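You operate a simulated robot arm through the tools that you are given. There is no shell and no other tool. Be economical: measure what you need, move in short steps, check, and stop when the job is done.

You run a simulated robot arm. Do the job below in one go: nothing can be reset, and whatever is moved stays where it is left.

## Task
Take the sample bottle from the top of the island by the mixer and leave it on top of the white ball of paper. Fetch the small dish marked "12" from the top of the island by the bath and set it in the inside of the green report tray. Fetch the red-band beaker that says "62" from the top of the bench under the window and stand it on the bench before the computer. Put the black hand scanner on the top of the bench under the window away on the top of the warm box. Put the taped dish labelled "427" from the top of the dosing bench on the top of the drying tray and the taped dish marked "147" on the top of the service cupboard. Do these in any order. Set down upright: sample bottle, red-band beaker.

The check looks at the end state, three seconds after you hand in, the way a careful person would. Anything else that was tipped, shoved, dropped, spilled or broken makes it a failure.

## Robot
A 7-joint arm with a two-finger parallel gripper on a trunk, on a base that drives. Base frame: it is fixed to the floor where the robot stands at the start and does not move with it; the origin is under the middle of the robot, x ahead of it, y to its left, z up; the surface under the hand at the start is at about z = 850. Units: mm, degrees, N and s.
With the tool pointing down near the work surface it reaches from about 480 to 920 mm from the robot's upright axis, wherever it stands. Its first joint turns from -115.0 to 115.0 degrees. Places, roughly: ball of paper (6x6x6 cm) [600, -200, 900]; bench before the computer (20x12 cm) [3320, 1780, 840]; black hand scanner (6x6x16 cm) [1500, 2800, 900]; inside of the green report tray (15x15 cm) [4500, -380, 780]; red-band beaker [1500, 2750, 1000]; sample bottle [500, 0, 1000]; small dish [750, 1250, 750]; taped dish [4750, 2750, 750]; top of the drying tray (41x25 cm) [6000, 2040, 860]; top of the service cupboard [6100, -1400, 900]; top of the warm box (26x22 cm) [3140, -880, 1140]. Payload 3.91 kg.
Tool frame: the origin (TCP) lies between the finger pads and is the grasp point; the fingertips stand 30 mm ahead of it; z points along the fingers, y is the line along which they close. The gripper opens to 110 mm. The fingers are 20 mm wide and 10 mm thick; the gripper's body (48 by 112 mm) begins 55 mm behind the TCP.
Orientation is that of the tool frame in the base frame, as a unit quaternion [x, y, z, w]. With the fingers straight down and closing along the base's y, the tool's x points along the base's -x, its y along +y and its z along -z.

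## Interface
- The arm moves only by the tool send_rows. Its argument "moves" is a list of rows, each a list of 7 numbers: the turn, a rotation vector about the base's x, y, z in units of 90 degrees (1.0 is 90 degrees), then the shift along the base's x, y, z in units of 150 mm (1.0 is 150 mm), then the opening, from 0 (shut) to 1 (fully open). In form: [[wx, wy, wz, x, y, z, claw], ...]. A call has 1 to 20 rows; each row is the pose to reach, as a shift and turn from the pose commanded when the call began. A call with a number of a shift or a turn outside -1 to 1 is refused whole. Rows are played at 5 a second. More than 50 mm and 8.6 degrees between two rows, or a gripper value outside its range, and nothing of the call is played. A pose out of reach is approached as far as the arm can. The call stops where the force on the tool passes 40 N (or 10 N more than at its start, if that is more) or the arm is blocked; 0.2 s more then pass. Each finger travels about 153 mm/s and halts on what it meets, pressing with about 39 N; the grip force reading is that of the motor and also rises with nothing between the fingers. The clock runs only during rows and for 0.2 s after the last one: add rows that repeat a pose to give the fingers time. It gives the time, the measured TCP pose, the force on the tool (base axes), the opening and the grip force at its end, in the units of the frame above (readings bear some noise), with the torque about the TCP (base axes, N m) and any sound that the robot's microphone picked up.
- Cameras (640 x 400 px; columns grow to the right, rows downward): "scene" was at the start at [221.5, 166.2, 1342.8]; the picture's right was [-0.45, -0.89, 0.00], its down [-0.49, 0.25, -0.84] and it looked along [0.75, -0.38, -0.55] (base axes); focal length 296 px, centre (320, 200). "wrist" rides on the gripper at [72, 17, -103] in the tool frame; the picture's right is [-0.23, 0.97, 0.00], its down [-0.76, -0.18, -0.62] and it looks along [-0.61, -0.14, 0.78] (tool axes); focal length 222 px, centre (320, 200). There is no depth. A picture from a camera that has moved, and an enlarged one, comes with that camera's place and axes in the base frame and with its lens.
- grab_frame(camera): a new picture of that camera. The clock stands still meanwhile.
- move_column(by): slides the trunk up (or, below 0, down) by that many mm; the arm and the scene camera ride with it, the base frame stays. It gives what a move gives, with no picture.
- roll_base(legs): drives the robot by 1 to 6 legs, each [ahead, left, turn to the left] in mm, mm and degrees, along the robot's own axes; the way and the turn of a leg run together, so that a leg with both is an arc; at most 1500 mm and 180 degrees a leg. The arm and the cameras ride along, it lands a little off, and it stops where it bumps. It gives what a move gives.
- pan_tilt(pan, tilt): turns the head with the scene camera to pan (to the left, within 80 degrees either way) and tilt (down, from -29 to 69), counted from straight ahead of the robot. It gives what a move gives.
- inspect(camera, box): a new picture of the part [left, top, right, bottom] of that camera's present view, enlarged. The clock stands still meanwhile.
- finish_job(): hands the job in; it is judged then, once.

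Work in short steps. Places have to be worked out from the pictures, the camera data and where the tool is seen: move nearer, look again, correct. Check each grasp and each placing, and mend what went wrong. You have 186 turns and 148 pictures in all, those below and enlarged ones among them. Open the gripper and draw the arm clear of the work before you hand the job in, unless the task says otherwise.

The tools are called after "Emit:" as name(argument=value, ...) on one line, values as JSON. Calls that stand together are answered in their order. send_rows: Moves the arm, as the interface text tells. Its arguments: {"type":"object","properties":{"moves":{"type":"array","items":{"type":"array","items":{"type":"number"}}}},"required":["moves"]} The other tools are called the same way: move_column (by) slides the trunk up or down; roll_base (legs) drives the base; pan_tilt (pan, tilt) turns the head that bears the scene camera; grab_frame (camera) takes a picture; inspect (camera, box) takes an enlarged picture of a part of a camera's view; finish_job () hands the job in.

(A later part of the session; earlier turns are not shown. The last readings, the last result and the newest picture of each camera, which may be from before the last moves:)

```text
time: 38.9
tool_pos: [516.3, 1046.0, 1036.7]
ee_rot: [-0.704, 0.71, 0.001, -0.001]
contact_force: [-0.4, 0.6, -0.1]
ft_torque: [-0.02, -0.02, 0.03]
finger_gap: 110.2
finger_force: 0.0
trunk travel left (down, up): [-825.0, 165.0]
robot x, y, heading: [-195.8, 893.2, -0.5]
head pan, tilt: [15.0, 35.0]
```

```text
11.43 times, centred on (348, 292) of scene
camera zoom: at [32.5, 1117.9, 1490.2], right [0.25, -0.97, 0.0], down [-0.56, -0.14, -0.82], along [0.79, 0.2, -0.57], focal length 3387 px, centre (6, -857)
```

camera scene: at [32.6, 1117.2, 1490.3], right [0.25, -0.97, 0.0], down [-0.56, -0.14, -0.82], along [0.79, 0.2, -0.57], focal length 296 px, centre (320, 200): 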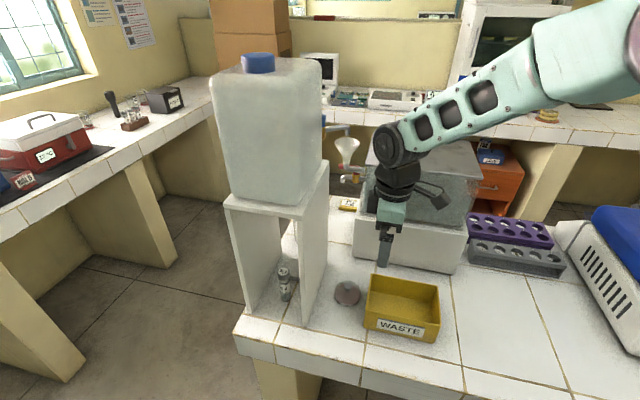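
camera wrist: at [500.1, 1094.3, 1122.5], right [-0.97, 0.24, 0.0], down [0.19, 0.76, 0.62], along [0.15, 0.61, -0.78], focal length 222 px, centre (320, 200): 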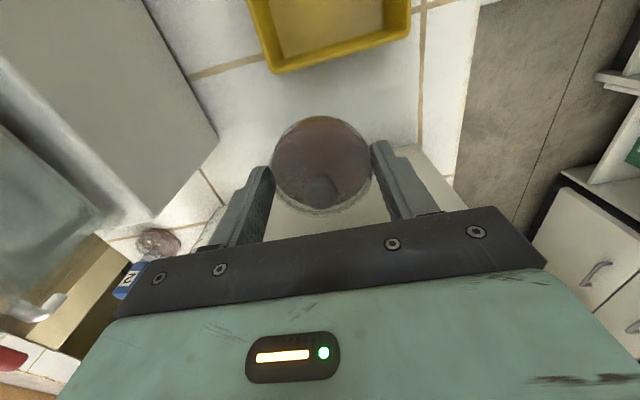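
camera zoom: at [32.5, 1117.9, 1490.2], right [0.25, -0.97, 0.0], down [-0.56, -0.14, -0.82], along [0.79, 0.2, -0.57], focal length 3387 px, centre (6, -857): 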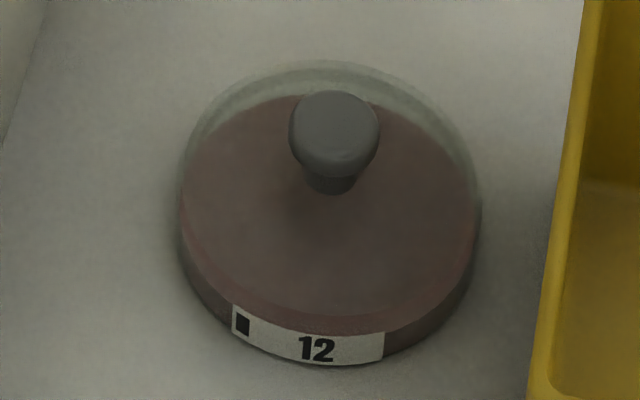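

This dish clearly reads "12", but a second dish stands behind the bath nearer the listed spot; I'll check its mark from the window side on the way to the beaker. First I tuck the arm in to clear the water tower.

Emit:
send_rows(moves=[[0, 0, 0, -0.1, -0.1, 0.25, 1], [0, 0, 0, -0.3, -0.2, 0.5, 1], [0, 0, 0, -0.5, -0.3, 0.75, 1], [0, 0, 0, -0.75, -0.4, 0.9, 1], [0, 0, 0, -1, -0.5, 1, 1]])

Emit:
send_rows(moves=[[0, 0, 0, -0.2, -0.2, 0.1, 1], [0, 0, 0, -0.4, -0.4, 0.2, 1], [0, 0, 0, -0.4, -0.6, 0.3, 1], [0, 0, 0, -0.4, -0.8, 0.4, 1], [0, 0, 0, -0.4, -0.8, 0.4, 1]])

Emit:
roll_base(legs=[[-60, 0, 0.5], [0, 960, 0]])

Emit:
pan_tilt(pan=-15, tilt=35)

Emit:
grab_frame(camera="scene")

```text
refused: row 2 steps farther than a row can; nothing moved
```

```text
time: 40.0
tool_pos: [459.3, 925.4, 1092.9]
ee_rot: [-0.703, 0.711, 0.0, -0.001]
contact_force: [-0.1, -0.7, 0.8]
ft_torque: [0.0, -0.04, -0.01]
finger_gap: 110.0
finger_force: 0.1
trunk travel left (down, up): [-825.0, 165.0]
robot x, y, heading: [-197.4, 888.4, -0.8]
head pan, tilt: [15.0, 35.0]
```

```text
time: 42.9
tool_pos: [400.3, 1197.9, 1093.6]
ee_rot: [-0.704, 0.71, -0.002, -0.006]
contact_force: [-0.3, -3.4, 0.1]
ft_torque: [0.37, -0.12, 0.02]
finger_gap: 110.3
finger_force: 0.1
trunk travel left (down, up): [-825.0, 165.0]
robot x, y, heading: [-256.2, 1164.6, 0.1]
head pan, tilt: [15.0, 35.0]
stopped in leg 2: the force on the tool passed its limit at 100 N (the readings are from after the stop); the commanded pose is now the measured one
```

```text
time: 43.8
tool_pos: [398.8, 1198.2, 1092.5]
ee_rot: [-0.704, 0.71, -0.002, -0.006]
contact_force: [-0.7, -7.5, -1.7]
ft_torque: [0.55, -0.07, -0.02]
finger_gap: 110.2
finger_force: 0.1
trunk travel left (down, up): [-825.0, 165.0]
robot x, y, heading: [-254.6, 1166.8, -0.1]
head pan, tilt: [-15.0, 35.0]
```

```text
111 pictures are left
camera scene: at [-28.9, 1347.7, 1490.3], right [-0.26, -0.97, 0.0], down [-0.55, 0.15, -0.82], along [0.79, -0.21, -0.57], focal length 296 px, centre (320, 200)
```

scene: 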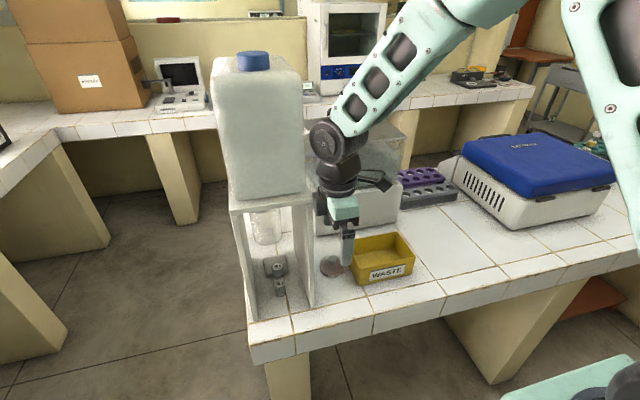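

A refused row left the arm extended and the hand touched the tower; it still stands. I drive straight back right to relieve contact, then look closely.

Emit:
roll_base(legs=[[0, -100, 0]])

Emit:
inspect(camera="scene", box=[200, 180, 440, 360])

```text
time: 45.0
tool_pos: [399.1, 1098.2, 1093.0]
ee_rot: [-0.704, 0.71, -0.003, -0.006]
contact_force: [-0.3, 0.1, 0.2]
ft_torque: [0.02, 0.02, 0.0]
finger_gap: 110.1
finger_force: 0.1
trunk travel left (down, up): [-825.0, 165.0]
robot x, y, heading: [-255.5, 1060.6, 0.1]
head pan, tilt: [-15.0, 35.0]
```

```text
2.22 times, centred on (320, 270) of scene
camera zoom: at [-29.0, 1247.9, 1490.3], right [-0.26, -0.97, 0.0], down [-0.55, 0.15, -0.82], along [0.79, -0.21, -0.57], focal length 658 px, centre (320, 44)
```

zoom: 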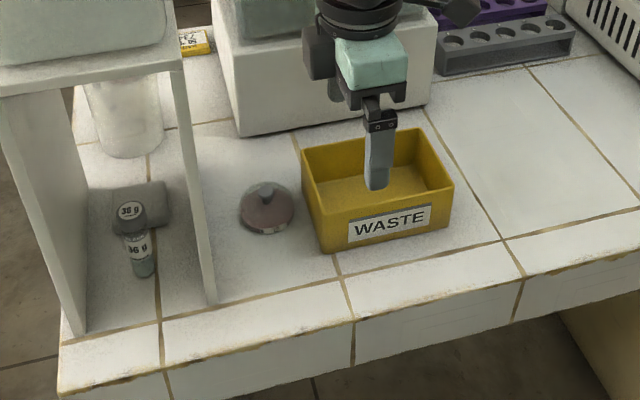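

The stand's feet are where they were (≈(412, 1250)), so nothing shifted. Now I tuck the arm properly, in one checked call.

Emit:
send_rows(moves=[[0, 0, 0, -0.15, -0.2, 0.2, 1], [0, 0, 0, -0.3, -0.4, 0.4, 1], [0, 0, 0, -0.45, -0.6, 0.6, 1], [0, 0, 0, -0.6, -0.8, 0.8, 1], [0, 0, 0, -0.8, -1, 0.95, 1], [0, 0, 0, -0.95, -1, 1, 1]])

```text
time: 46.4
tool_pos: [256.5, 947.6, 1242.7]
ee_rot: [-0.705, 0.709, -0.003, -0.006]
contact_force: [1.3, 0.5, -0.2]
ft_torque: [0.02, 0.04, -0.03]
finger_gap: 110.2
finger_force: 0.2
trunk travel left (down, up): [-825.0, 165.0]
robot x, y, heading: [-258.0, 1069.3, 0.2]
head pan, tilt: [-15.0, 35.0]
```

TCP is now at x 256, clear of the island edge. I drive left to the aisle at y≈1850.

Emit:
roll_base(legs=[[0, 790, 0]])

Emit:
pan_tilt(pan=10, tilt=30)

Emit:
grab_frame(camera="scene")

```text
time: 50.6
tool_pos: [259.1, 1731.0, 1242.6]
ee_rot: [-0.703, 0.711, -0.002, -0.006]
contact_force: [-0.3, 0.5, -0.6]
ft_torque: [-0.01, -0.01, 0.02]
finger_gap: 109.9
finger_force: 0.1
trunk travel left (down, up): [-825.0, 165.0]
robot x, y, heading: [-253.9, 1846.6, -0.1]
head pan, tilt: [-15.0, 35.0]
```

```text
time: 51.5
tool_pos: [258.7, 1730.7, 1243.8]
ee_rot: [-0.703, 0.711, -0.002, -0.007]
contact_force: [-0.9, 0.6, -0.1]
ft_torque: [-0.01, -0.02, 0.02]
finger_gap: 110.0
finger_force: 0.1
trunk travel left (down, up): [-825.0, 165.0]
robot x, y, heading: [-253.2, 1849.1, -0.3]
head pan, tilt: [10.0, 30.0]
```

```text
109 pictures are left
camera scene: at [-22.7, 2070.4, 1498.1], right [0.17, -0.99, 0.0], down [-0.49, -0.08, -0.87], along [0.85, 0.15, -0.5], focal length 296 px, centre (320, 200)
```

scene: 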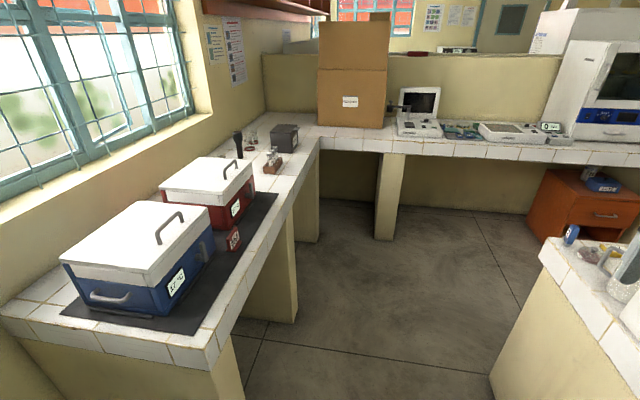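

Aisle is clear. I drive ahead 1300 mm and slightly left, then view both the window bench and, to the right, the second dish on the island.

Emit:
roll_base(legs=[[1300, 90, 0]])

Emit:
pan_tilt(pan=-80, tilt=40)

Emit:
grab_frame(camera="scene")

Emit:
pan_tilt(pan=60, tilt=35)

Emit:
grab_frame(camera="scene")

```text
time: 58.2
tool_pos: [1587.7, 1819.0, 1244.2]
ee_rot: [-0.704, 0.71, -0.002, -0.007]
contact_force: [0.2, 0.2, 0.2]
ft_torque: [-0.01, 0.01, 0.01]
finger_gap: 109.7
finger_force: 0.0
trunk travel left (down, up): [-825.0, 165.0]
robot x, y, heading: [1074.6, 1940.7, 0.0]
head pan, tilt: [10.0, 30.0]
```

```text
time: 59.8
tool_pos: [1588.7, 1819.8, 1243.2]
ee_rot: [-0.705, 0.71, -0.002, -0.006]
contact_force: [0.2, 0.6, 0.7]
ft_torque: [0.04, 0.01, 0.0]
finger_gap: 110.0
finger_force: 0.0
trunk travel left (down, up): [-825.0, 165.0]
robot x, y, heading: [1077.0, 1941.9, 0.0]
head pan, tilt: [-80.0, 40.0]
```

```text
108 pictures are left
camera scene: at [1231.9, 2058.7, 1482.7], right [-0.98, -0.17, 0.0], down [-0.11, 0.63, -0.77], along [0.13, -0.75, -0.64], focal length 296 px, centre (320, 200)
```

scene: 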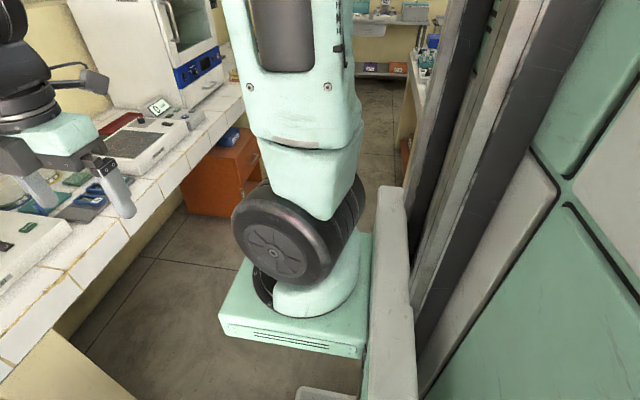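

```text
time: 62.0
tool_pos: [1588.4, 1818.8, 1243.6]
ee_rot: [-0.704, 0.71, -0.002, -0.006]
contact_force: [-0.2, -0.4, 1.2]
ft_torque: [0.03, 0.01, -0.01]
finger_gap: 110.1
finger_force: 0.1
trunk travel left (down, up): [-825.0, 165.0]
robot x, y, heading: [1077.6, 1937.8, -0.2]
head pan, tilt: [60.0, 35.0]
```

```text
107 pictures are left
camera scene: at [1261.4, 2218.6, 1490.3], right [0.87, -0.5, 0.0], down [-0.29, -0.5, -0.82], along [0.41, 0.71, -0.57], focal length 296 px, centre (320, 200)
```

scene: 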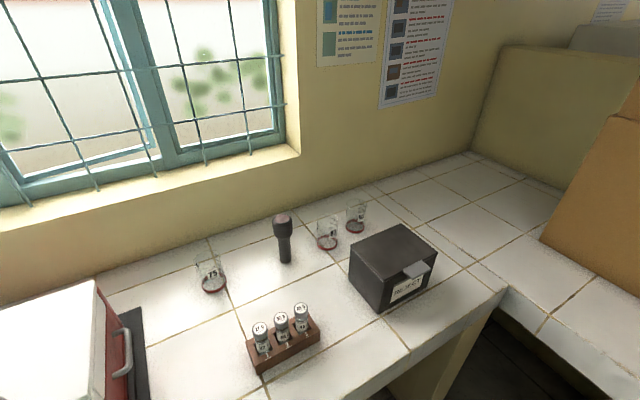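

Three beakers and the upright scanner are visible. I enlarge them to read the beaker marks.

Emit:
inspect(camera="scene", box=[180, 190, 380, 310])

```text
3.20 times, centred on (280, 250) of scene
camera zoom: at [1261.4, 2218.6, 1490.3], right [0.87, -0.5, 0.0], down [-0.29, -0.5, -0.82], along [0.41, 0.71, -0.57], focal length 948 px, centre (448, 40)
```

zoom: 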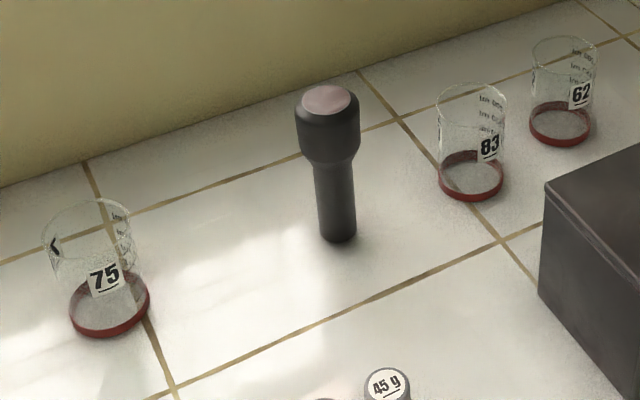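

Beaker "62" is at about (1747, 2822), the scanner at (1477, 2795). I drive to about (1450, 2000), within reach of both.

Emit:
roll_base(legs=[[375, 60, 0]])

Emit:
grab_frame(camera="scene")

```text
time: 64.4
tool_pos: [1961.4, 1874.7, 1242.2]
ee_rot: [-0.703, 0.711, -0.002, -0.006]
contact_force: [0.4, 0.3, 0.3]
ft_torque: [-0.01, -0.01, 0.0]
finger_gap: 110.4
finger_force: 0.0
trunk travel left (down, up): [-825.0, 165.0]
robot x, y, heading: [1449.8, 1994.2, -0.3]
head pan, tilt: [60.0, 35.0]
```

```text
105 pictures are left
camera scene: at [1637.0, 2276.5, 1490.3], right [0.86, -0.5, 0.0], down [-0.29, -0.5, -0.82], along [0.41, 0.71, -0.57], focal length 296 px, centre (320, 200)
```

scene: 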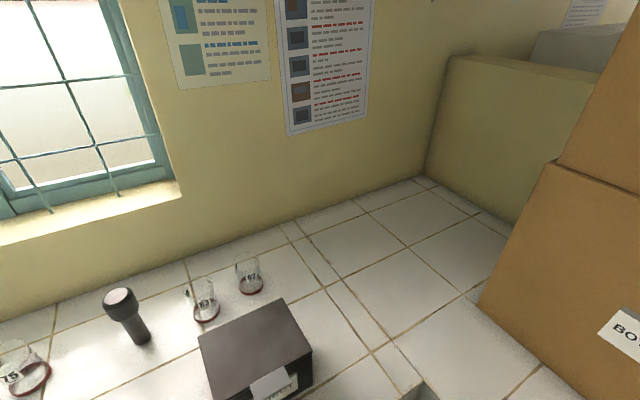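

To keep the arm clear of the head mast, I turn the base left 70° so the beaker is ahead.

Emit:
roll_base(legs=[[0, 0, 70]])

Emit:
pan_tilt(pan=0, tilt=40)

Emit:
send_rows(moves=[[0, 0, -0.09, 0, 0, 0, 1], [0, 0, -0.18, 0, 0, 0, 1], [0, 0, -0.27, 0, 0, 0, 1], [0, 0, -0.36, 0, 0, 0, 1], [0, 0, -0.45, 0, 0, 0, 1], [0, 0, -0.54, 0, 0, 0, 1], [0, 0, -0.63, 0, 0, 0, 1], [0, 0, -0.72, 0, 0, 0, 1], [0, 0, -0.775, 0, 0, 0, 1]])

Emit:
grab_frame(camera="scene")

Emit:
grab_frame(camera="wrist")

```text
time: 67.8
tool_pos: [1747.5, 2429.4, 1242.6]
ee_rot: [0.982, -0.191, 0.005, 0.005]
contact_force: [-0.4, -0.9, 0.0]
ft_torque: [-0.01, -0.01, -0.02]
finger_gap: 110.2
finger_force: 0.1
trunk travel left (down, up): [-825.0, 165.0]
robot x, y, heading: [1448.8, 1993.8, 68.8]
head pan, tilt: [60.0, 35.0]
```

```text
time: 69.1
tool_pos: [1747.4, 2430.1, 1243.6]
ee_rot: [0.982, -0.19, 0.005, 0.003]
contact_force: [-0.9, 0.5, 0.5]
ft_torque: [0.03, -0.02, 0.02]
finger_gap: 109.9
finger_force: 0.0
trunk travel left (down, up): [-825.0, 165.0]
robot x, y, heading: [1453.7, 1997.1, 68.3]
head pan, tilt: [0.0, 40.0]
```

```text
time: 71.1
tool_pos: [1746.8, 2429.8, 1243.3]
ee_rot: [-0.695, 0.719, -0.002, -0.006]
contact_force: [0.0, 0.1, -0.2]
ft_torque: [0.0, 0.01, 0.05]
finger_gap: 110.0
finger_force: 0.0
trunk travel left (down, up): [-825.0, 165.0]
robot x, y, heading: [1448.0, 1996.1, 68.4]
head pan, tilt: [0.0, 40.0]
```

```text
104 pictures are left
camera scene: at [1342.2, 2282.6, 1482.7], right [0.93, -0.37, 0.0], down [-0.24, -0.6, -0.77], along [0.28, 0.71, -0.64], focal length 296 px, centre (320, 200)
```

scene: 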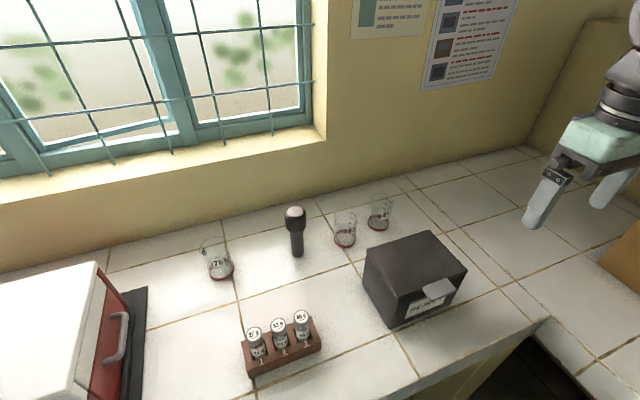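

```text
103 pictures are left
camera wrist: at [1727.0, 2359.4, 1347.9], right [-0.97, 0.26, 0.0], down [0.21, 0.76, 0.61], along [0.16, 0.59, -0.79], focal length 222 px, centre (320, 200)
```

wrist: 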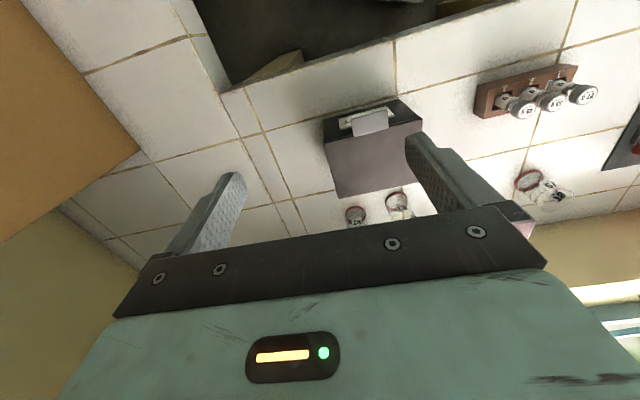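

Both views agree on beaker 62 at about (1737, 2806). I move high over the dark box toward it.

Emit:
send_rows(moves=[[0, 0, 0, 0, 0.3, -0.05, 1], [0, 0, 0, -0.03, 0.6, -0.15, 1], [0, 0, 0, -0.06, 0.85, -0.3, 1], [0, 0, 0, -0.06, 1, -0.5, 1]])

Emit:
send_rows(moves=[[0, 0, 0, 0, 0.3, -0.1, 1], [0, 0, 0, 0, 0.6, -0.2, 1], [0, 0, 0, 0, 0.9, -0.3, 1], [0, 0, 0, 0, 0.9, -0.3, 1]])

Emit:
grab_frame(camera="wrist")

Emit:
grab_frame(camera="scene")

```text
time: 72.1
tool_pos: [1737.7, 2579.2, 1167.8]
ee_rot: [-0.696, 0.718, -0.003, -0.006]
contact_force: [0.0, -0.6, -0.4]
ft_torque: [0.03, 0.01, -0.03]
finger_gap: 110.0
finger_force: 0.0
trunk travel left (down, up): [-825.0, 165.0]
robot x, y, heading: [1452.6, 1995.9, 68.6]
head pan, tilt: [0.0, 40.0]
```

```text
time: 73.1
tool_pos: [1736.8, 2713.6, 1123.1]
ee_rot: [-0.696, 0.718, -0.002, -0.006]
contact_force: [-0.2, 0.8, -0.4]
ft_torque: [-0.01, -0.02, -0.01]
finger_gap: 109.9
finger_force: 0.1
trunk travel left (down, up): [-825.0, 165.0]
robot x, y, heading: [1452.0, 1994.4, 68.4]
head pan, tilt: [0.0, 40.0]
```

```text
102 pictures are left
camera wrist: at [1717.4, 2643.1, 1227.4], right [-0.97, 0.26, 0.0], down [0.2, 0.76, 0.61], along [0.16, 0.59, -0.79], focal length 222 px, centre (320, 200)
```

wrist: 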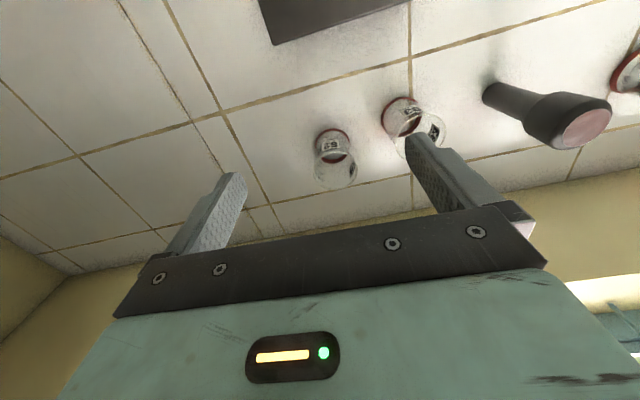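

```text
101 pictures are left
camera scene: at [1342.3, 2282.7, 1482.7], right [0.93, -0.37, 0.0], down [-0.24, -0.6, -0.77], along [0.28, 0.71, -0.64], focal length 296 px, centre (320, 200)
```

scene: 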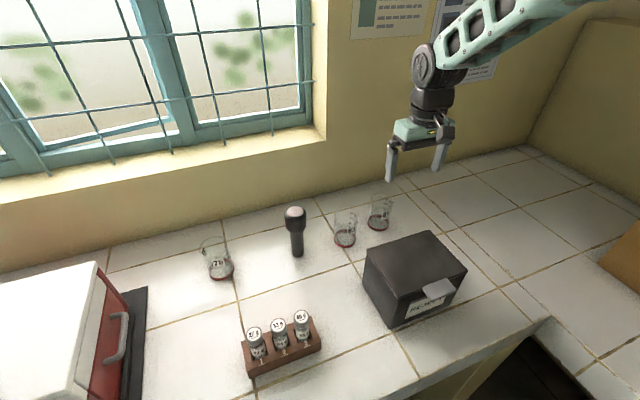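

I enlarge the beaker in the wrist view to refine its centre and height.

Emit:
inspect(camera="wrist", box=[285, 95, 445, 205])

Emit:
inspect(camera="scene", box=[280, 160, 440, 260])

```text
3.64 times, centred on (365, 150) of wrist
camera zoom: at [1717.4, 2643.1, 1227.4], right [-0.97, 0.26, 0.0], down [0.2, 0.76, 0.61], along [0.16, 0.59, -0.79], focal length 808 px, centre (156, 382)
```

zoom: 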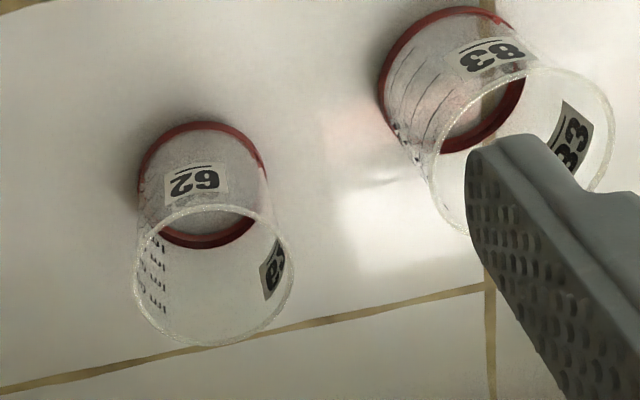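

```text
4.00 times, centred on (360, 210) of scene
camera zoom: at [1342.3, 2282.7, 1482.7], right [0.93, -0.37, 0.0], down [-0.24, -0.6, -0.77], along [0.28, 0.71, -0.64], focal length 1185 px, centre (160, 160)
```

zoom: 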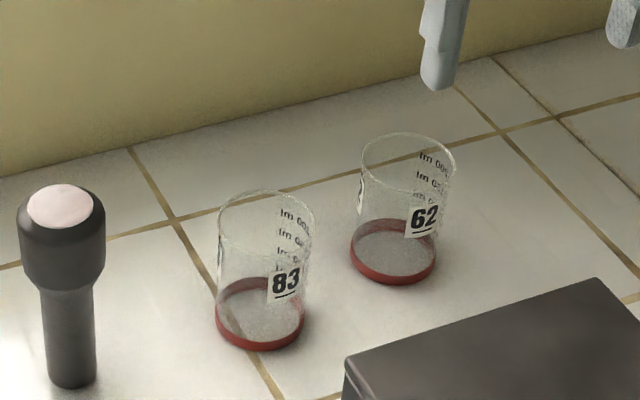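

Beaker centre is (1739, 2810), rim at z≈944. I move over it and descend in two stages.

Emit:
send_rows(moves=[[0, 0, 0, 0.013, 0.3, 0, 1], [0, 0, 0, 0.013, 0.64, 0, 1], [0, 0, 0, 0.013, 0.64, -0.3, 1], [0, 0, 0, 0.013, 0.64, -0.6, 1], [0, 0, 0, 0.013, 0.64, -0.6, 1]])

Emit:
grab_frame(camera="wrist")

```text
refused: row 2 steps farther than a row can; nothing moved
```

```text
98 pictures are left
camera wrist: at [1717.4, 2643.1, 1227.4], right [-0.97, 0.26, 0.0], down [0.2, 0.76, 0.61], along [0.16, 0.59, -0.79], focal length 222 px, centre (320, 200)
```

wrist: 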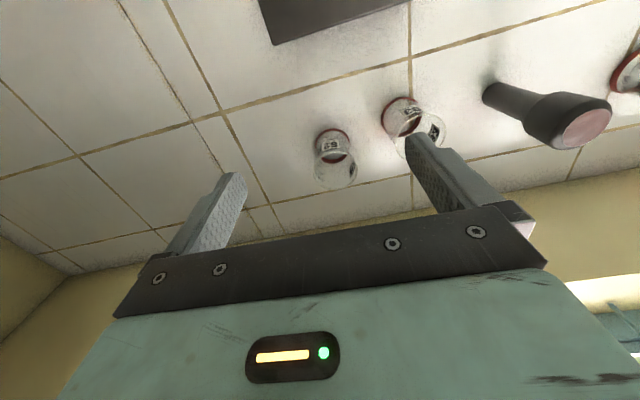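

One row stepped slightly too far; I resend with smaller steps.

Emit:
send_rows(moves=[[0, 0, 0, 0.013, 0.3, 0, 1], [0, 0, 0, 0.013, 0.6, 0, 1], [0, 0, 0, 0.013, 0.64, -0.3, 1], [0, 0, 0, 0.013, 0.64, -0.6, 1], [0, 0, 0, 0.013, 0.64, -0.7, 1], [0, 0, 0, 0.013, 0.64, -0.7, 1]])

Emit:
grab_frame(camera="wrist")

Emit:
inspect(camera="scene", box=[280, 140, 440, 260])

```text
time: 74.5
tool_pos: [1740.5, 2812.5, 1014.3]
ee_rot: [-0.697, 0.717, -0.002, -0.005]
contact_force: [-0.9, -0.8, -0.1]
ft_torque: [0.02, 0.03, 0.0]
finger_gap: 110.0
finger_force: 0.1
trunk travel left (down, up): [-825.0, 165.0]
robot x, y, heading: [1451.4, 1993.4, 68.4]
head pan, tilt: [0.0, 40.0]
```

```text
97 pictures are left
camera wrist: at [1721.5, 2739.9, 1119.7], right [-0.97, 0.26, 0.0], down [0.2, 0.76, 0.61], along [0.16, 0.59, -0.79], focal length 222 px, centre (320, 200)
```

wrist: 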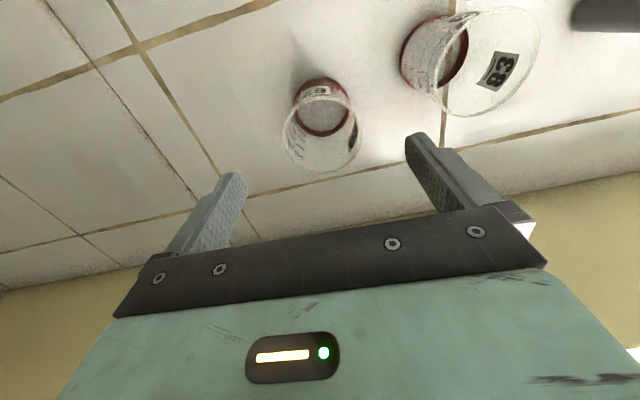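

```text
3.33 times, centred on (360, 200) of scene
camera zoom: at [1342.3, 2282.7, 1482.7], right [0.93, -0.37, 0.0], down [-0.24, -0.6, -0.77], along [0.28, 0.71, -0.64], focal length 988 px, centre (187, 200)
```

zoom: 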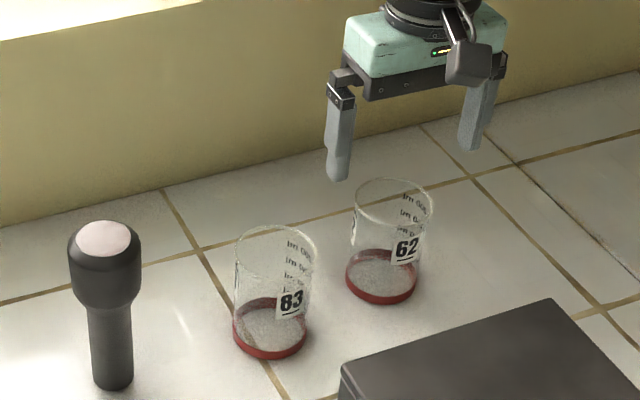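

Rim and base give centre (1738.5, 2808). Small correction, then descend to TCP z≈902 and close.

Emit:
send_rows(moves=[[0, 0, 0, -0.01, -0.028, -0.3, 1], [0, 0, 0, -0.01, -0.028, -0.6, 1], [0, 0, 0, -0.01, -0.028, -0.75, 1], [0, 0, 0, -0.01, -0.028, -0.75, 0.8], [0, 0, 0, -0.01, -0.028, -0.75, 0.6], [0, 0, 0, -0.01, -0.028, -0.75, 0.4], [0, 0, 0, -0.01, -0.028, -0.75, 0.4], [0, 0, 0, -0.01, -0.028, -0.75, 0.4]])

Emit:
grab_frame(camera="wrist")

```text
time: 76.3
tool_pos: [1739.6, 2804.4, 901.7]
ee_rot: [-0.696, 0.718, -0.003, -0.007]
contact_force: [-0.9, 0.4, -0.9]
ft_torque: [0.0, 0.02, 0.03]
finger_gap: 59.8
finger_force: 39.4
trunk travel left (down, up): [-825.0, 165.0]
robot x, y, heading: [1448.9, 1992.1, 68.4]
head pan, tilt: [0.0, 40.0]
```

```text
95 pictures are left
camera wrist: at [1719.1, 2733.6, 1007.3], right [-0.97, 0.26, 0.0], down [0.2, 0.76, 0.61], along [0.16, 0.59, -0.79], focal length 222 px, centre (320, 200)
```

wrist: 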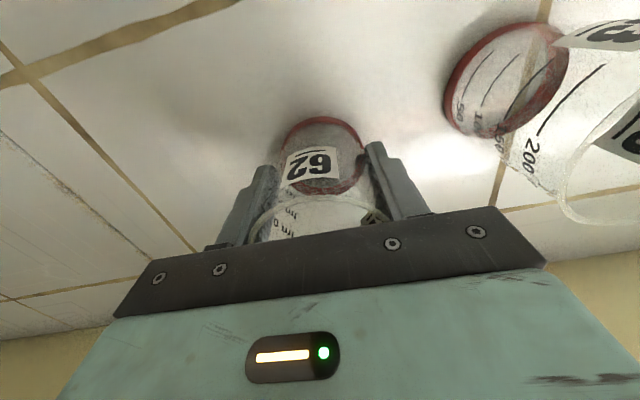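

Beaker held (59.8 mm). I lift it straight up 300 mm.

Emit:
send_rows(moves=[[0, 0, 0, 0, 0, 0.1, 0.4], [0, 0, 0, 0, 0, 0.4, 0.4], [0, 0, 0, 0, 0, 0.7, 0.4], [0, 0, 0, 0, 0, 1, 0.4]])

Emit:
send_rows(moves=[[0, 0, 0, 0, 0, 0.3, 0.4], [0, 0, 0, -0.05, -0.2, 0.55, 0.4], [0, 0, 0, -0.1, -0.4, 0.8, 0.4], [0, 0, 0, -0.15, -0.6, 1, 0.4], [0, 0, 0, -0.2, -0.8, 1, 0.4], [0, 0, 0, -0.25, -1, 1, 0.4]])

Emit:
send_rows(moves=[[0, 0, 0, -0.1, -0.3, 0, 0.4], [0, 0, 0, -0.2, -0.6, 0, 0.4], [0, 0, 0, -0.3, -0.9, 0, 0.4], [0, 0, 0, -0.33, -1, 0, 0.4]])

Emit:
grab_frame(camera="scene")

```text
time: 77.3
tool_pos: [1739.6, 2806.2, 1055.1]
ee_rot: [-0.697, 0.717, -0.003, -0.006]
contact_force: [0.6, 0.3, -0.8]
ft_torque: [-0.01, 0.02, 0.01]
finger_gap: 59.4
finger_force: 38.8
trunk travel left (down, up): [-825.0, 165.0]
robot x, y, heading: [1445.0, 1993.7, 68.5]
head pan, tilt: [0.0, 40.0]
```

```text
time: 78.7
tool_pos: [1699.6, 2654.2, 1205.7]
ee_rot: [-0.697, 0.717, -0.002, -0.006]
contact_force: [-0.5, 1.4, -0.1]
ft_torque: [-0.09, 0.03, 0.02]
finger_gap: 59.7
finger_force: 39.2
trunk travel left (down, up): [-825.0, 165.0]
robot x, y, heading: [1450.0, 1997.0, 68.5]
head pan, tilt: [0.0, 40.0]
```

```text
time: 79.7
tool_pos: [1649.6, 2506.5, 1205.7]
ee_rot: [-0.696, 0.718, -0.003, -0.006]
contact_force: [-0.1, -0.2, -1.5]
ft_torque: [-0.01, 0.01, 0.0]
finger_gap: 59.4
finger_force: 38.9
trunk travel left (down, up): [-825.0, 165.0]
robot x, y, heading: [1449.6, 1992.0, 68.3]
head pan, tilt: [0.0, 40.0]
```

```text
94 pictures are left
camera scene: at [1342.3, 2282.9, 1482.7], right [0.93, -0.37, 0.0], down [-0.24, -0.6, -0.77], along [0.28, 0.71, -0.64], focal length 296 px, centre (320, 200)
```

scene: 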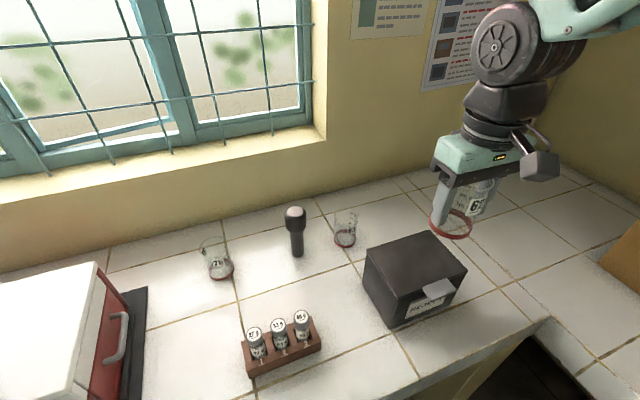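

Beaker secure. I turn right 158° to face down the aisle between island and back bench, then look.

Emit:
roll_base(legs=[[0, 0, -158.5]])

Emit:
pan_tilt(pan=0, tilt=20)

Emit:
grab_frame(camera="scene")

```text
time: 86.5
tool_pos: [1478.4, 1445.6, 1205.4]
ee_rot: [0.554, 0.833, 0.005, -0.003]
contact_force: [-0.7, -0.8, 0.1]
ft_torque: [-0.01, 0.03, 0.02]
finger_gap: 59.1
finger_force: 38.4
trunk travel left (down, up): [-825.0, 165.0]
robot x, y, heading: [1447.0, 1992.8, -87.2]
head pan, tilt: [0.0, 40.0]
```

```text
time: 87.3
tool_pos: [1480.0, 1445.4, 1205.5]
ee_rot: [0.553, 0.833, 0.005, -0.004]
contact_force: [-0.2, -0.4, -0.1]
ft_torque: [0.04, 0.0, -0.02]
finger_gap: 59.2
finger_force: 39.1
trunk travel left (down, up): [-825.0, 165.0]
robot x, y, heading: [1450.0, 1994.6, -87.2]
head pan, tilt: [0.0, 20.0]
```

```text
93 pictures are left
camera scene: at [1666.4, 1771.9, 1514.1], right [-1.0, -0.05, 0.0], down [-0.02, 0.34, -0.94], along [0.05, -0.94, -0.34], focal length 296 px, centre (320, 200)
```

scene: 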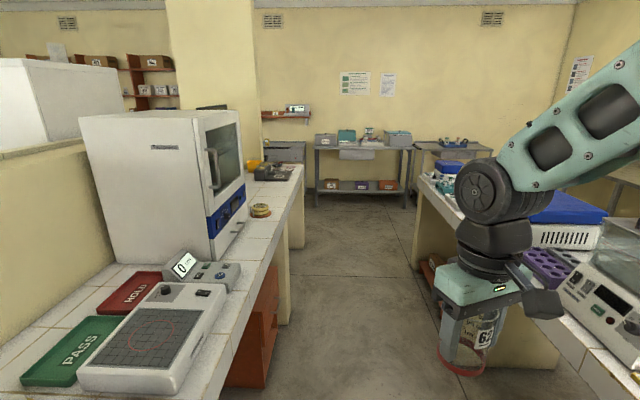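

Aisle ahead is clear. I drive 1500 mm twice along it with a small heading correction.

Emit:
roll_base(legs=[[1500, 0, -2.8], [1300, 0, 0]])

Emit:
pan_tilt(pan=50, tilt=20)

Emit:
grab_frame(camera="scene")

```text
time: 100.8
tool_pos: [1483.3, -1321.9, 1206.2]
ee_rot: [0.576, 0.817, 0.005, -0.004]
contact_force: [0.7, 0.0, -0.6]
ft_torque: [-0.02, 0.03, 0.02]
finger_gap: 58.8
finger_force: 39.3
trunk travel left (down, up): [-825.0, 165.0]
robot x, y, heading: [1485.3, -776.8, -90.3]
head pan, tilt: [0.0, 20.0]
```

```text
time: 102.0
tool_pos: [1483.8, -1321.4, 1205.6]
ee_rot: [0.578, 0.816, 0.006, -0.003]
contact_force: [0.4, 0.5, 0.2]
ft_torque: [-0.01, 0.02, 0.02]
finger_gap: 58.7
finger_force: 38.7
trunk travel left (down, up): [-825.0, 165.0]
robot x, y, heading: [1486.2, -776.3, -90.3]
head pan, tilt: [50.0, 20.0]
```

```text
92 pictures are left
camera scene: at [1760.3, -975.7, 1514.1], right [-0.65, -0.76, 0.0], down [-0.26, 0.22, -0.94], along [0.72, -0.61, -0.34], focal length 296 px, centre (320, 200)
```

scene: 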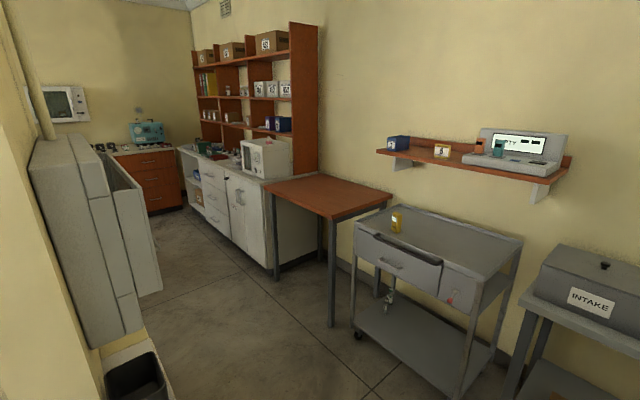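

The way opens to the right of a wall toward +x. I drive ahead to y≈-1430, turn left 90° and look.

Emit:
roll_base(legs=[[650, 0, 0], [0, 0, 90]])

Emit:
pan_tilt(pan=10, tilt=25)

Emit:
grab_frame(camera="scene")

```text
time: 109.3
tool_pos: [2032.1, -1437.7, 1206.4]
ee_rot: [-0.161, 0.987, 0.002, -0.007]
contact_force: [0.3, -0.7, -0.7]
ft_torque: [0.02, -0.03, 0.03]
finger_gap: 58.4
finger_force: 39.3
trunk travel left (down, up): [-825.0, 165.0]
robot x, y, heading: [1485.3, -1423.9, -1.3]
head pan, tilt: [50.0, 20.0]
```

```text
time: 110.4
tool_pos: [2031.5, -1436.9, 1205.8]
ee_rot: [-0.161, 0.987, 0.001, -0.007]
contact_force: [-0.5, 0.5, -0.3]
ft_torque: [0.01, -0.02, -0.01]
finger_gap: 58.6
finger_force: 39.0
trunk travel left (down, up): [-825.0, 165.0]
robot x, y, heading: [1481.3, -1427.4, -1.2]
head pan, tilt: [10.0, 25.0]
```

```text
91 pictures are left
camera scene: at [1720.7, -1209.4, 1506.1], right [0.15, -0.99, 0.0], down [-0.42, -0.06, -0.91], along [0.9, 0.14, -0.42], focal length 296 px, centre (320, 200)
```

scene: 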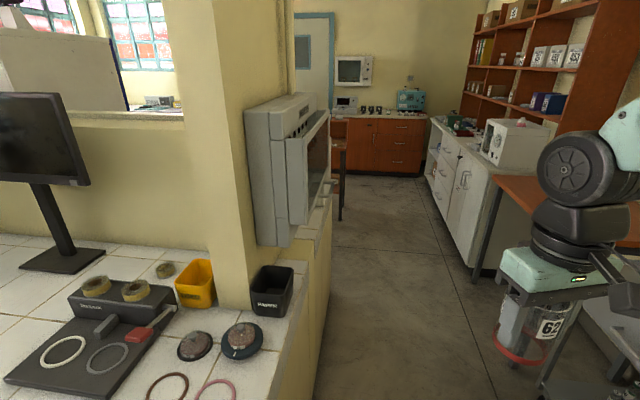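

I see a corridor ahead; the bench and gray box are on the left. I drive forward 1000 mm and look left.

Emit:
roll_base(legs=[[1000, 0, 1]])

Emit:
pan_tilt(pan=45, tilt=25)

Emit:
grab_frame(camera="scene")

Emit:
pan_tilt(pan=-10, tilt=25)

Emit:
grab_frame(camera="scene")

```text
time: 115.6
tool_pos: [3021.2, -1441.6, 1206.3]
ee_rot: [-0.17, 0.985, 0.002, -0.007]
contact_force: [-0.4, 0.3, -0.6]
ft_torque: [-0.01, -0.01, 0.0]
finger_gap: 58.5
finger_force: 39.2
trunk travel left (down, up): [-825.0, 165.0]
robot x, y, heading: [2477.1, -1440.9, 0.0]
head pan, tilt: [10.0, 25.0]
```

```text
time: 116.6
tool_pos: [3021.0, -1441.7, 1206.0]
ee_rot: [-0.17, 0.985, 0.001, -0.006]
contact_force: [0.2, 0.4, -0.5]
ft_torque: [-0.01, 0.01, -0.01]
finger_gap: 58.3
finger_force: 39.3
trunk travel left (down, up): [-825.0, 165.0]
robot x, y, heading: [2469.6, -1442.2, -0.3]
head pan, tilt: [45.0, 25.0]
```

```text
90 pictures are left
camera scene: at [2680.1, -1169.0, 1506.1], right [0.7, -0.71, 0.0], down [-0.3, -0.3, -0.91], along [0.64, 0.64, -0.42], focal length 296 px, centre (320, 200)
```

scene: 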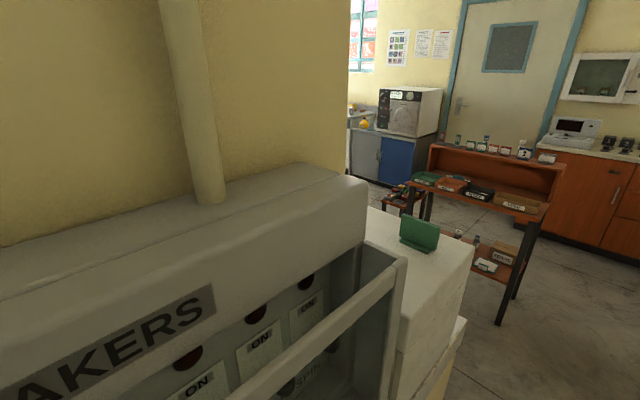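

```text
time: 117.8
tool_pos: [3021.2, -1441.0, 1206.7]
ee_rot: [-0.17, 0.985, 0.001, -0.006]
contact_force: [-0.6, 0.4, 0.0]
ft_torque: [0.0, 0.02, -0.01]
finger_gap: 58.5
finger_force: 38.4
trunk travel left (down, up): [-825.0, 165.0]
robot x, y, heading: [2469.9, -1437.9, -0.3]
head pan, tilt: [-10.0, 25.0]
```

```text
89 pictures are left
camera scene: at [2705.4, -1250.2, 1506.1], right [-0.18, -0.98, 0.0], down [-0.42, 0.07, -0.91], along [0.89, -0.16, -0.42], focal length 296 px, centre (320, 200)
```

scene: 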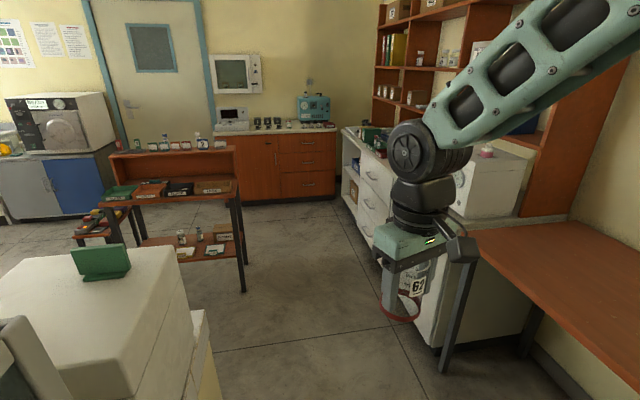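

The white warm box (with green sign on top) is at about (3170, -940); the shelf table with the green tray at about (4530, -350). I drive on to x≈3700, turn left and look north.

Emit:
roll_base(legs=[[1240, 0, 0.3], [0, 0, 90]])

Emit:
pan_tilt(pan=0, tilt=25)

Emit:
grab_frame(camera="scene")

```text
time: 128.0
tool_pos: [3713.5, -891.8, 1206.0]
ee_rot: [0.82, -0.572, 0.002, 0.006]
contact_force: [-0.5, 0.1, 0.4]
ft_torque: [0.02, 0.01, 0.0]
finger_gap: 58.3
finger_force: 39.5
trunk travel left (down, up): [-825.0, 165.0]
robot x, y, heading: [3721.7, -1440.7, 90.6]
head pan, tilt: [-10.0, 25.0]
```

```text
time: 128.7
tool_pos: [3714.5, -892.7, 1206.3]
ee_rot: [0.82, -0.572, 0.004, 0.006]
contact_force: [0.2, 0.5, -0.1]
ft_torque: [0.01, 0.0, -0.01]
finger_gap: 58.3
finger_force: 38.5
trunk travel left (down, up): [-825.0, 165.0]
robot x, y, heading: [3722.1, -1439.4, 90.5]
head pan, tilt: [0.0, 25.0]
```

```text
88 pictures are left
camera scene: at [3512.6, -1207.8, 1506.1], right [1.0, 0.01, 0.0], down [0.0, -0.42, -0.91], along [-0.01, 0.91, -0.42], focal length 296 px, centre (320, 200)
```

scene: 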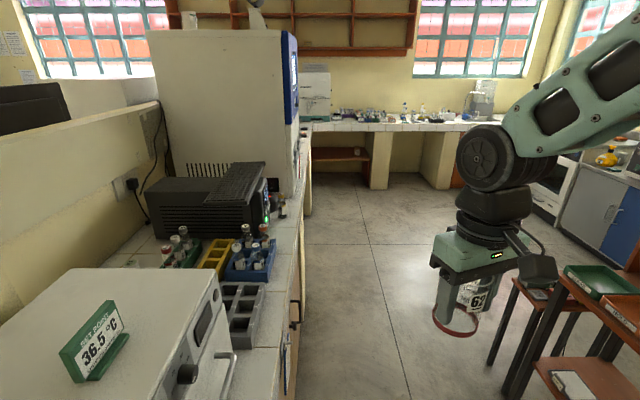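

The bench along the left has its edge at x≈3410; the corridor ahead is free. I drive north to y≈1200 and look for the computer.

Emit:
roll_base(legs=[[1500, -80, -0.5], [1100, 0, 0]])

Emit:
pan_tilt(pan=35, tilt=25)

Emit:
grab_frame(camera="scene")

Emit:
pan_tilt(pan=-30, tilt=25)

Emit:
grab_frame(camera="scene")

```text
refused: leg 1 is longer than a leg can be; nothing moved
```

```text
time: 129.7
tool_pos: [3714.8, -892.4, 1204.5]
ee_rot: [0.82, -0.572, 0.004, 0.006]
contact_force: [-0.3, 0.2, -0.2]
ft_torque: [0.01, 0.0, 0.0]
finger_gap: 58.2
finger_force: 38.4
trunk travel left (down, up): [-825.0, 165.0]
robot x, y, heading: [3718.0, -1447.6, 90.3]
head pan, tilt: [35.0, 25.0]
```

```text
87 pictures are left
camera scene: at [3459.9, -1224.8, 1506.1], right [0.82, 0.58, 0.0], down [0.24, -0.34, -0.91], along [-0.52, 0.74, -0.42], focal length 296 px, centre (320, 200)
```

scene: 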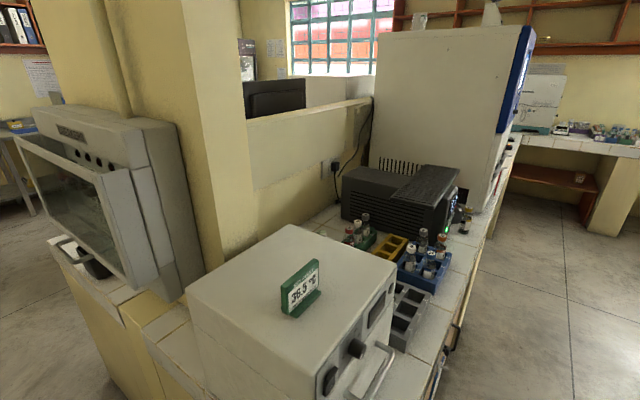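

```text
time: 131.0
tool_pos: [3714.1, -892.2, 1205.0]
ee_rot: [0.82, -0.573, 0.003, 0.006]
contact_force: [-0.8, -0.8, -1.1]
ft_torque: [0.02, 0.02, -0.02]
finger_gap: 58.6
finger_force: 39.1
trunk travel left (down, up): [-825.0, 165.0]
robot x, y, heading: [3722.0, -1437.9, 90.4]
head pan, tilt: [-30.0, 25.0]
```

```text
86 pictures are left
camera scene: at [3558.6, -1219.8, 1506.1], right [0.87, -0.49, 0.0], down [-0.21, -0.37, -0.91], along [0.45, 0.79, -0.42], focal length 296 px, centre (320, 200)
```

scene: 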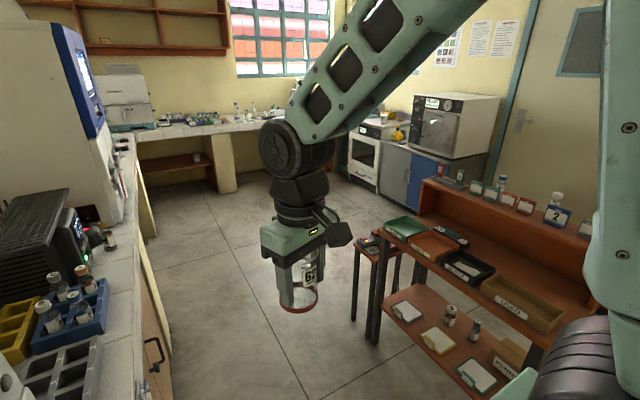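

Useful views of the warm box top and shelf table. I resend the drive with shorter legs.

Emit:
roll_base(legs=[[1400, -80, -0.5], [1200, 0, 0]])

Emit:
pan_tilt(pan=40, tilt=25)

Emit:
grab_frame(camera="scene")

```text
time: 143.5
tool_pos: [3791.1, 1654.4, 1205.3]
ee_rot: [0.818, -0.575, 0.003, 0.005]
contact_force: [0.5, -0.1, -0.3]
ft_torque: [0.0, 0.01, 0.02]
finger_gap: 58.2
finger_force: 38.8
trunk travel left (down, up): [-825.0, 165.0]
robot x, y, heading: [3793.5, 1102.6, 89.8]
head pan, tilt: [-30.0, 25.0]
```

```text
time: 144.9
tool_pos: [3791.7, 1654.5, 1205.7]
ee_rot: [0.818, -0.575, 0.003, 0.005]
contact_force: [0.0, -0.5, -0.1]
ft_torque: [-0.01, -0.02, -0.01]
finger_gap: 58.3
finger_force: 38.7
trunk travel left (down, up): [-825.0, 165.0]
robot x, y, heading: [3791.7, 1105.3, 90.3]
head pan, tilt: [40.0, 25.0]
```

```text
85 pictures are left
camera scene: at [3528.4, 1318.5, 1506.1], right [0.77, 0.64, 0.0], down [0.27, -0.32, -0.91], along [-0.58, 0.69, -0.42], focal length 296 px, centre (320, 200)
```

scene: 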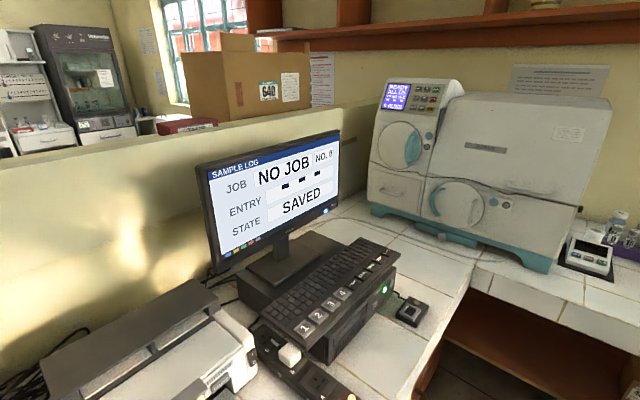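

The computer is here; the spot before it projects to about (376, 363) in this view. I tilt down for a better look.

Emit:
pan_tilt(pan=40, tilt=55)

Emit:
grab_frame(camera="scene")

```text
time: 145.8
tool_pos: [3791.2, 1654.1, 1205.8]
ee_rot: [0.818, -0.575, 0.003, 0.006]
contact_force: [-0.8, 0.2, -0.4]
ft_torque: [-0.02, -0.01, -0.01]
finger_gap: 58.4
finger_force: 39.0
trunk travel left (down, up): [-825.0, 165.0]
robot x, y, heading: [3788.6, 1104.0, 89.8]
head pan, tilt: [40.0, 55.0]
```

```text
84 pictures are left
camera scene: at [3541.2, 1303.1, 1462.1], right [0.77, 0.64, 0.0], down [0.53, -0.63, -0.57], along [-0.37, 0.44, -0.82], focal length 296 px, centre (320, 200)
```

scene: 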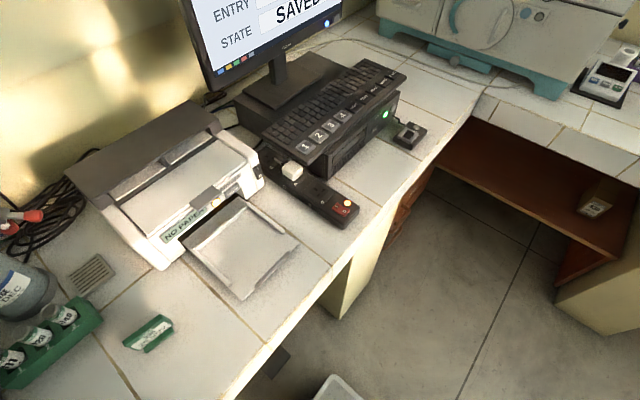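

Free bench area before the computer spans about x 3258–3405, y 1690–1920. I drive to about (3950, 1785) and turn to face it.

Emit:
roll_base(legs=[[680, -165, 0], [0, 0, 90]])

Emit:
pan_tilt(pan=-15, tilt=45)

Emit:
grab_frame(camera="scene")

Emit:
grab_frame(camera="wrist")

```text
time: 153.6
tool_pos: [3401.4, 1789.5, 1205.2]
ee_rot: [0.984, 0.178, 0.007, 0.001]
contact_force: [-0.1, -0.3, -1.0]
ft_torque: [-0.03, 0.0, 0.0]
finger_gap: 58.4
finger_force: 39.3
trunk travel left (down, up): [-825.0, 165.0]
robot x, y, heading: [3947.2, 1803.5, -179.3]
head pan, tilt: [40.0, 55.0]
```

```text
time: 154.8
tool_pos: [3402.2, 1791.7, 1205.4]
ee_rot: [0.984, 0.178, 0.007, 0.001]
contact_force: [-0.1, -0.6, 0.3]
ft_torque: [0.01, 0.0, 0.0]
finger_gap: 58.4
finger_force: 38.9
trunk travel left (down, up): [-825.0, 165.0]
robot x, y, heading: [3951.3, 1801.5, -179.2]
head pan, tilt: [-15.0, 45.0]
```

```text
83 pictures are left
camera scene: at [3733.2, 1613.9, 1475.5], right [0.25, 0.97, 0.0], down [0.69, -0.17, -0.71], along [-0.69, 0.17, -0.71], focal length 296 px, centre (320, 200)
```

scene: 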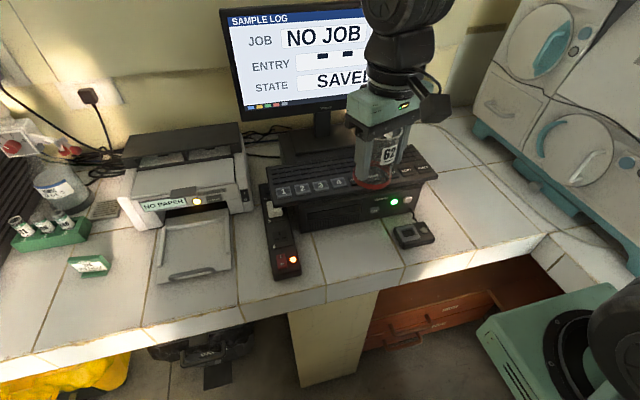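

```text
82 pictures are left
camera wrist: at [3473.3, 1801.1, 1310.1], right [0.13, -0.99, 0.0], down [-0.78, -0.1, 0.61], along [-0.61, -0.08, -0.79], focal length 222 px, centre (320, 200)
```

wrist: 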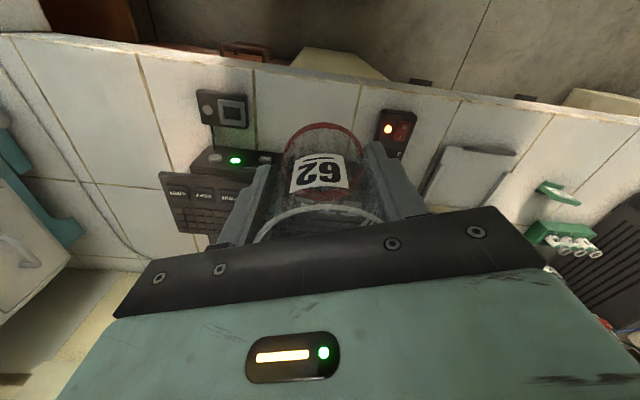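

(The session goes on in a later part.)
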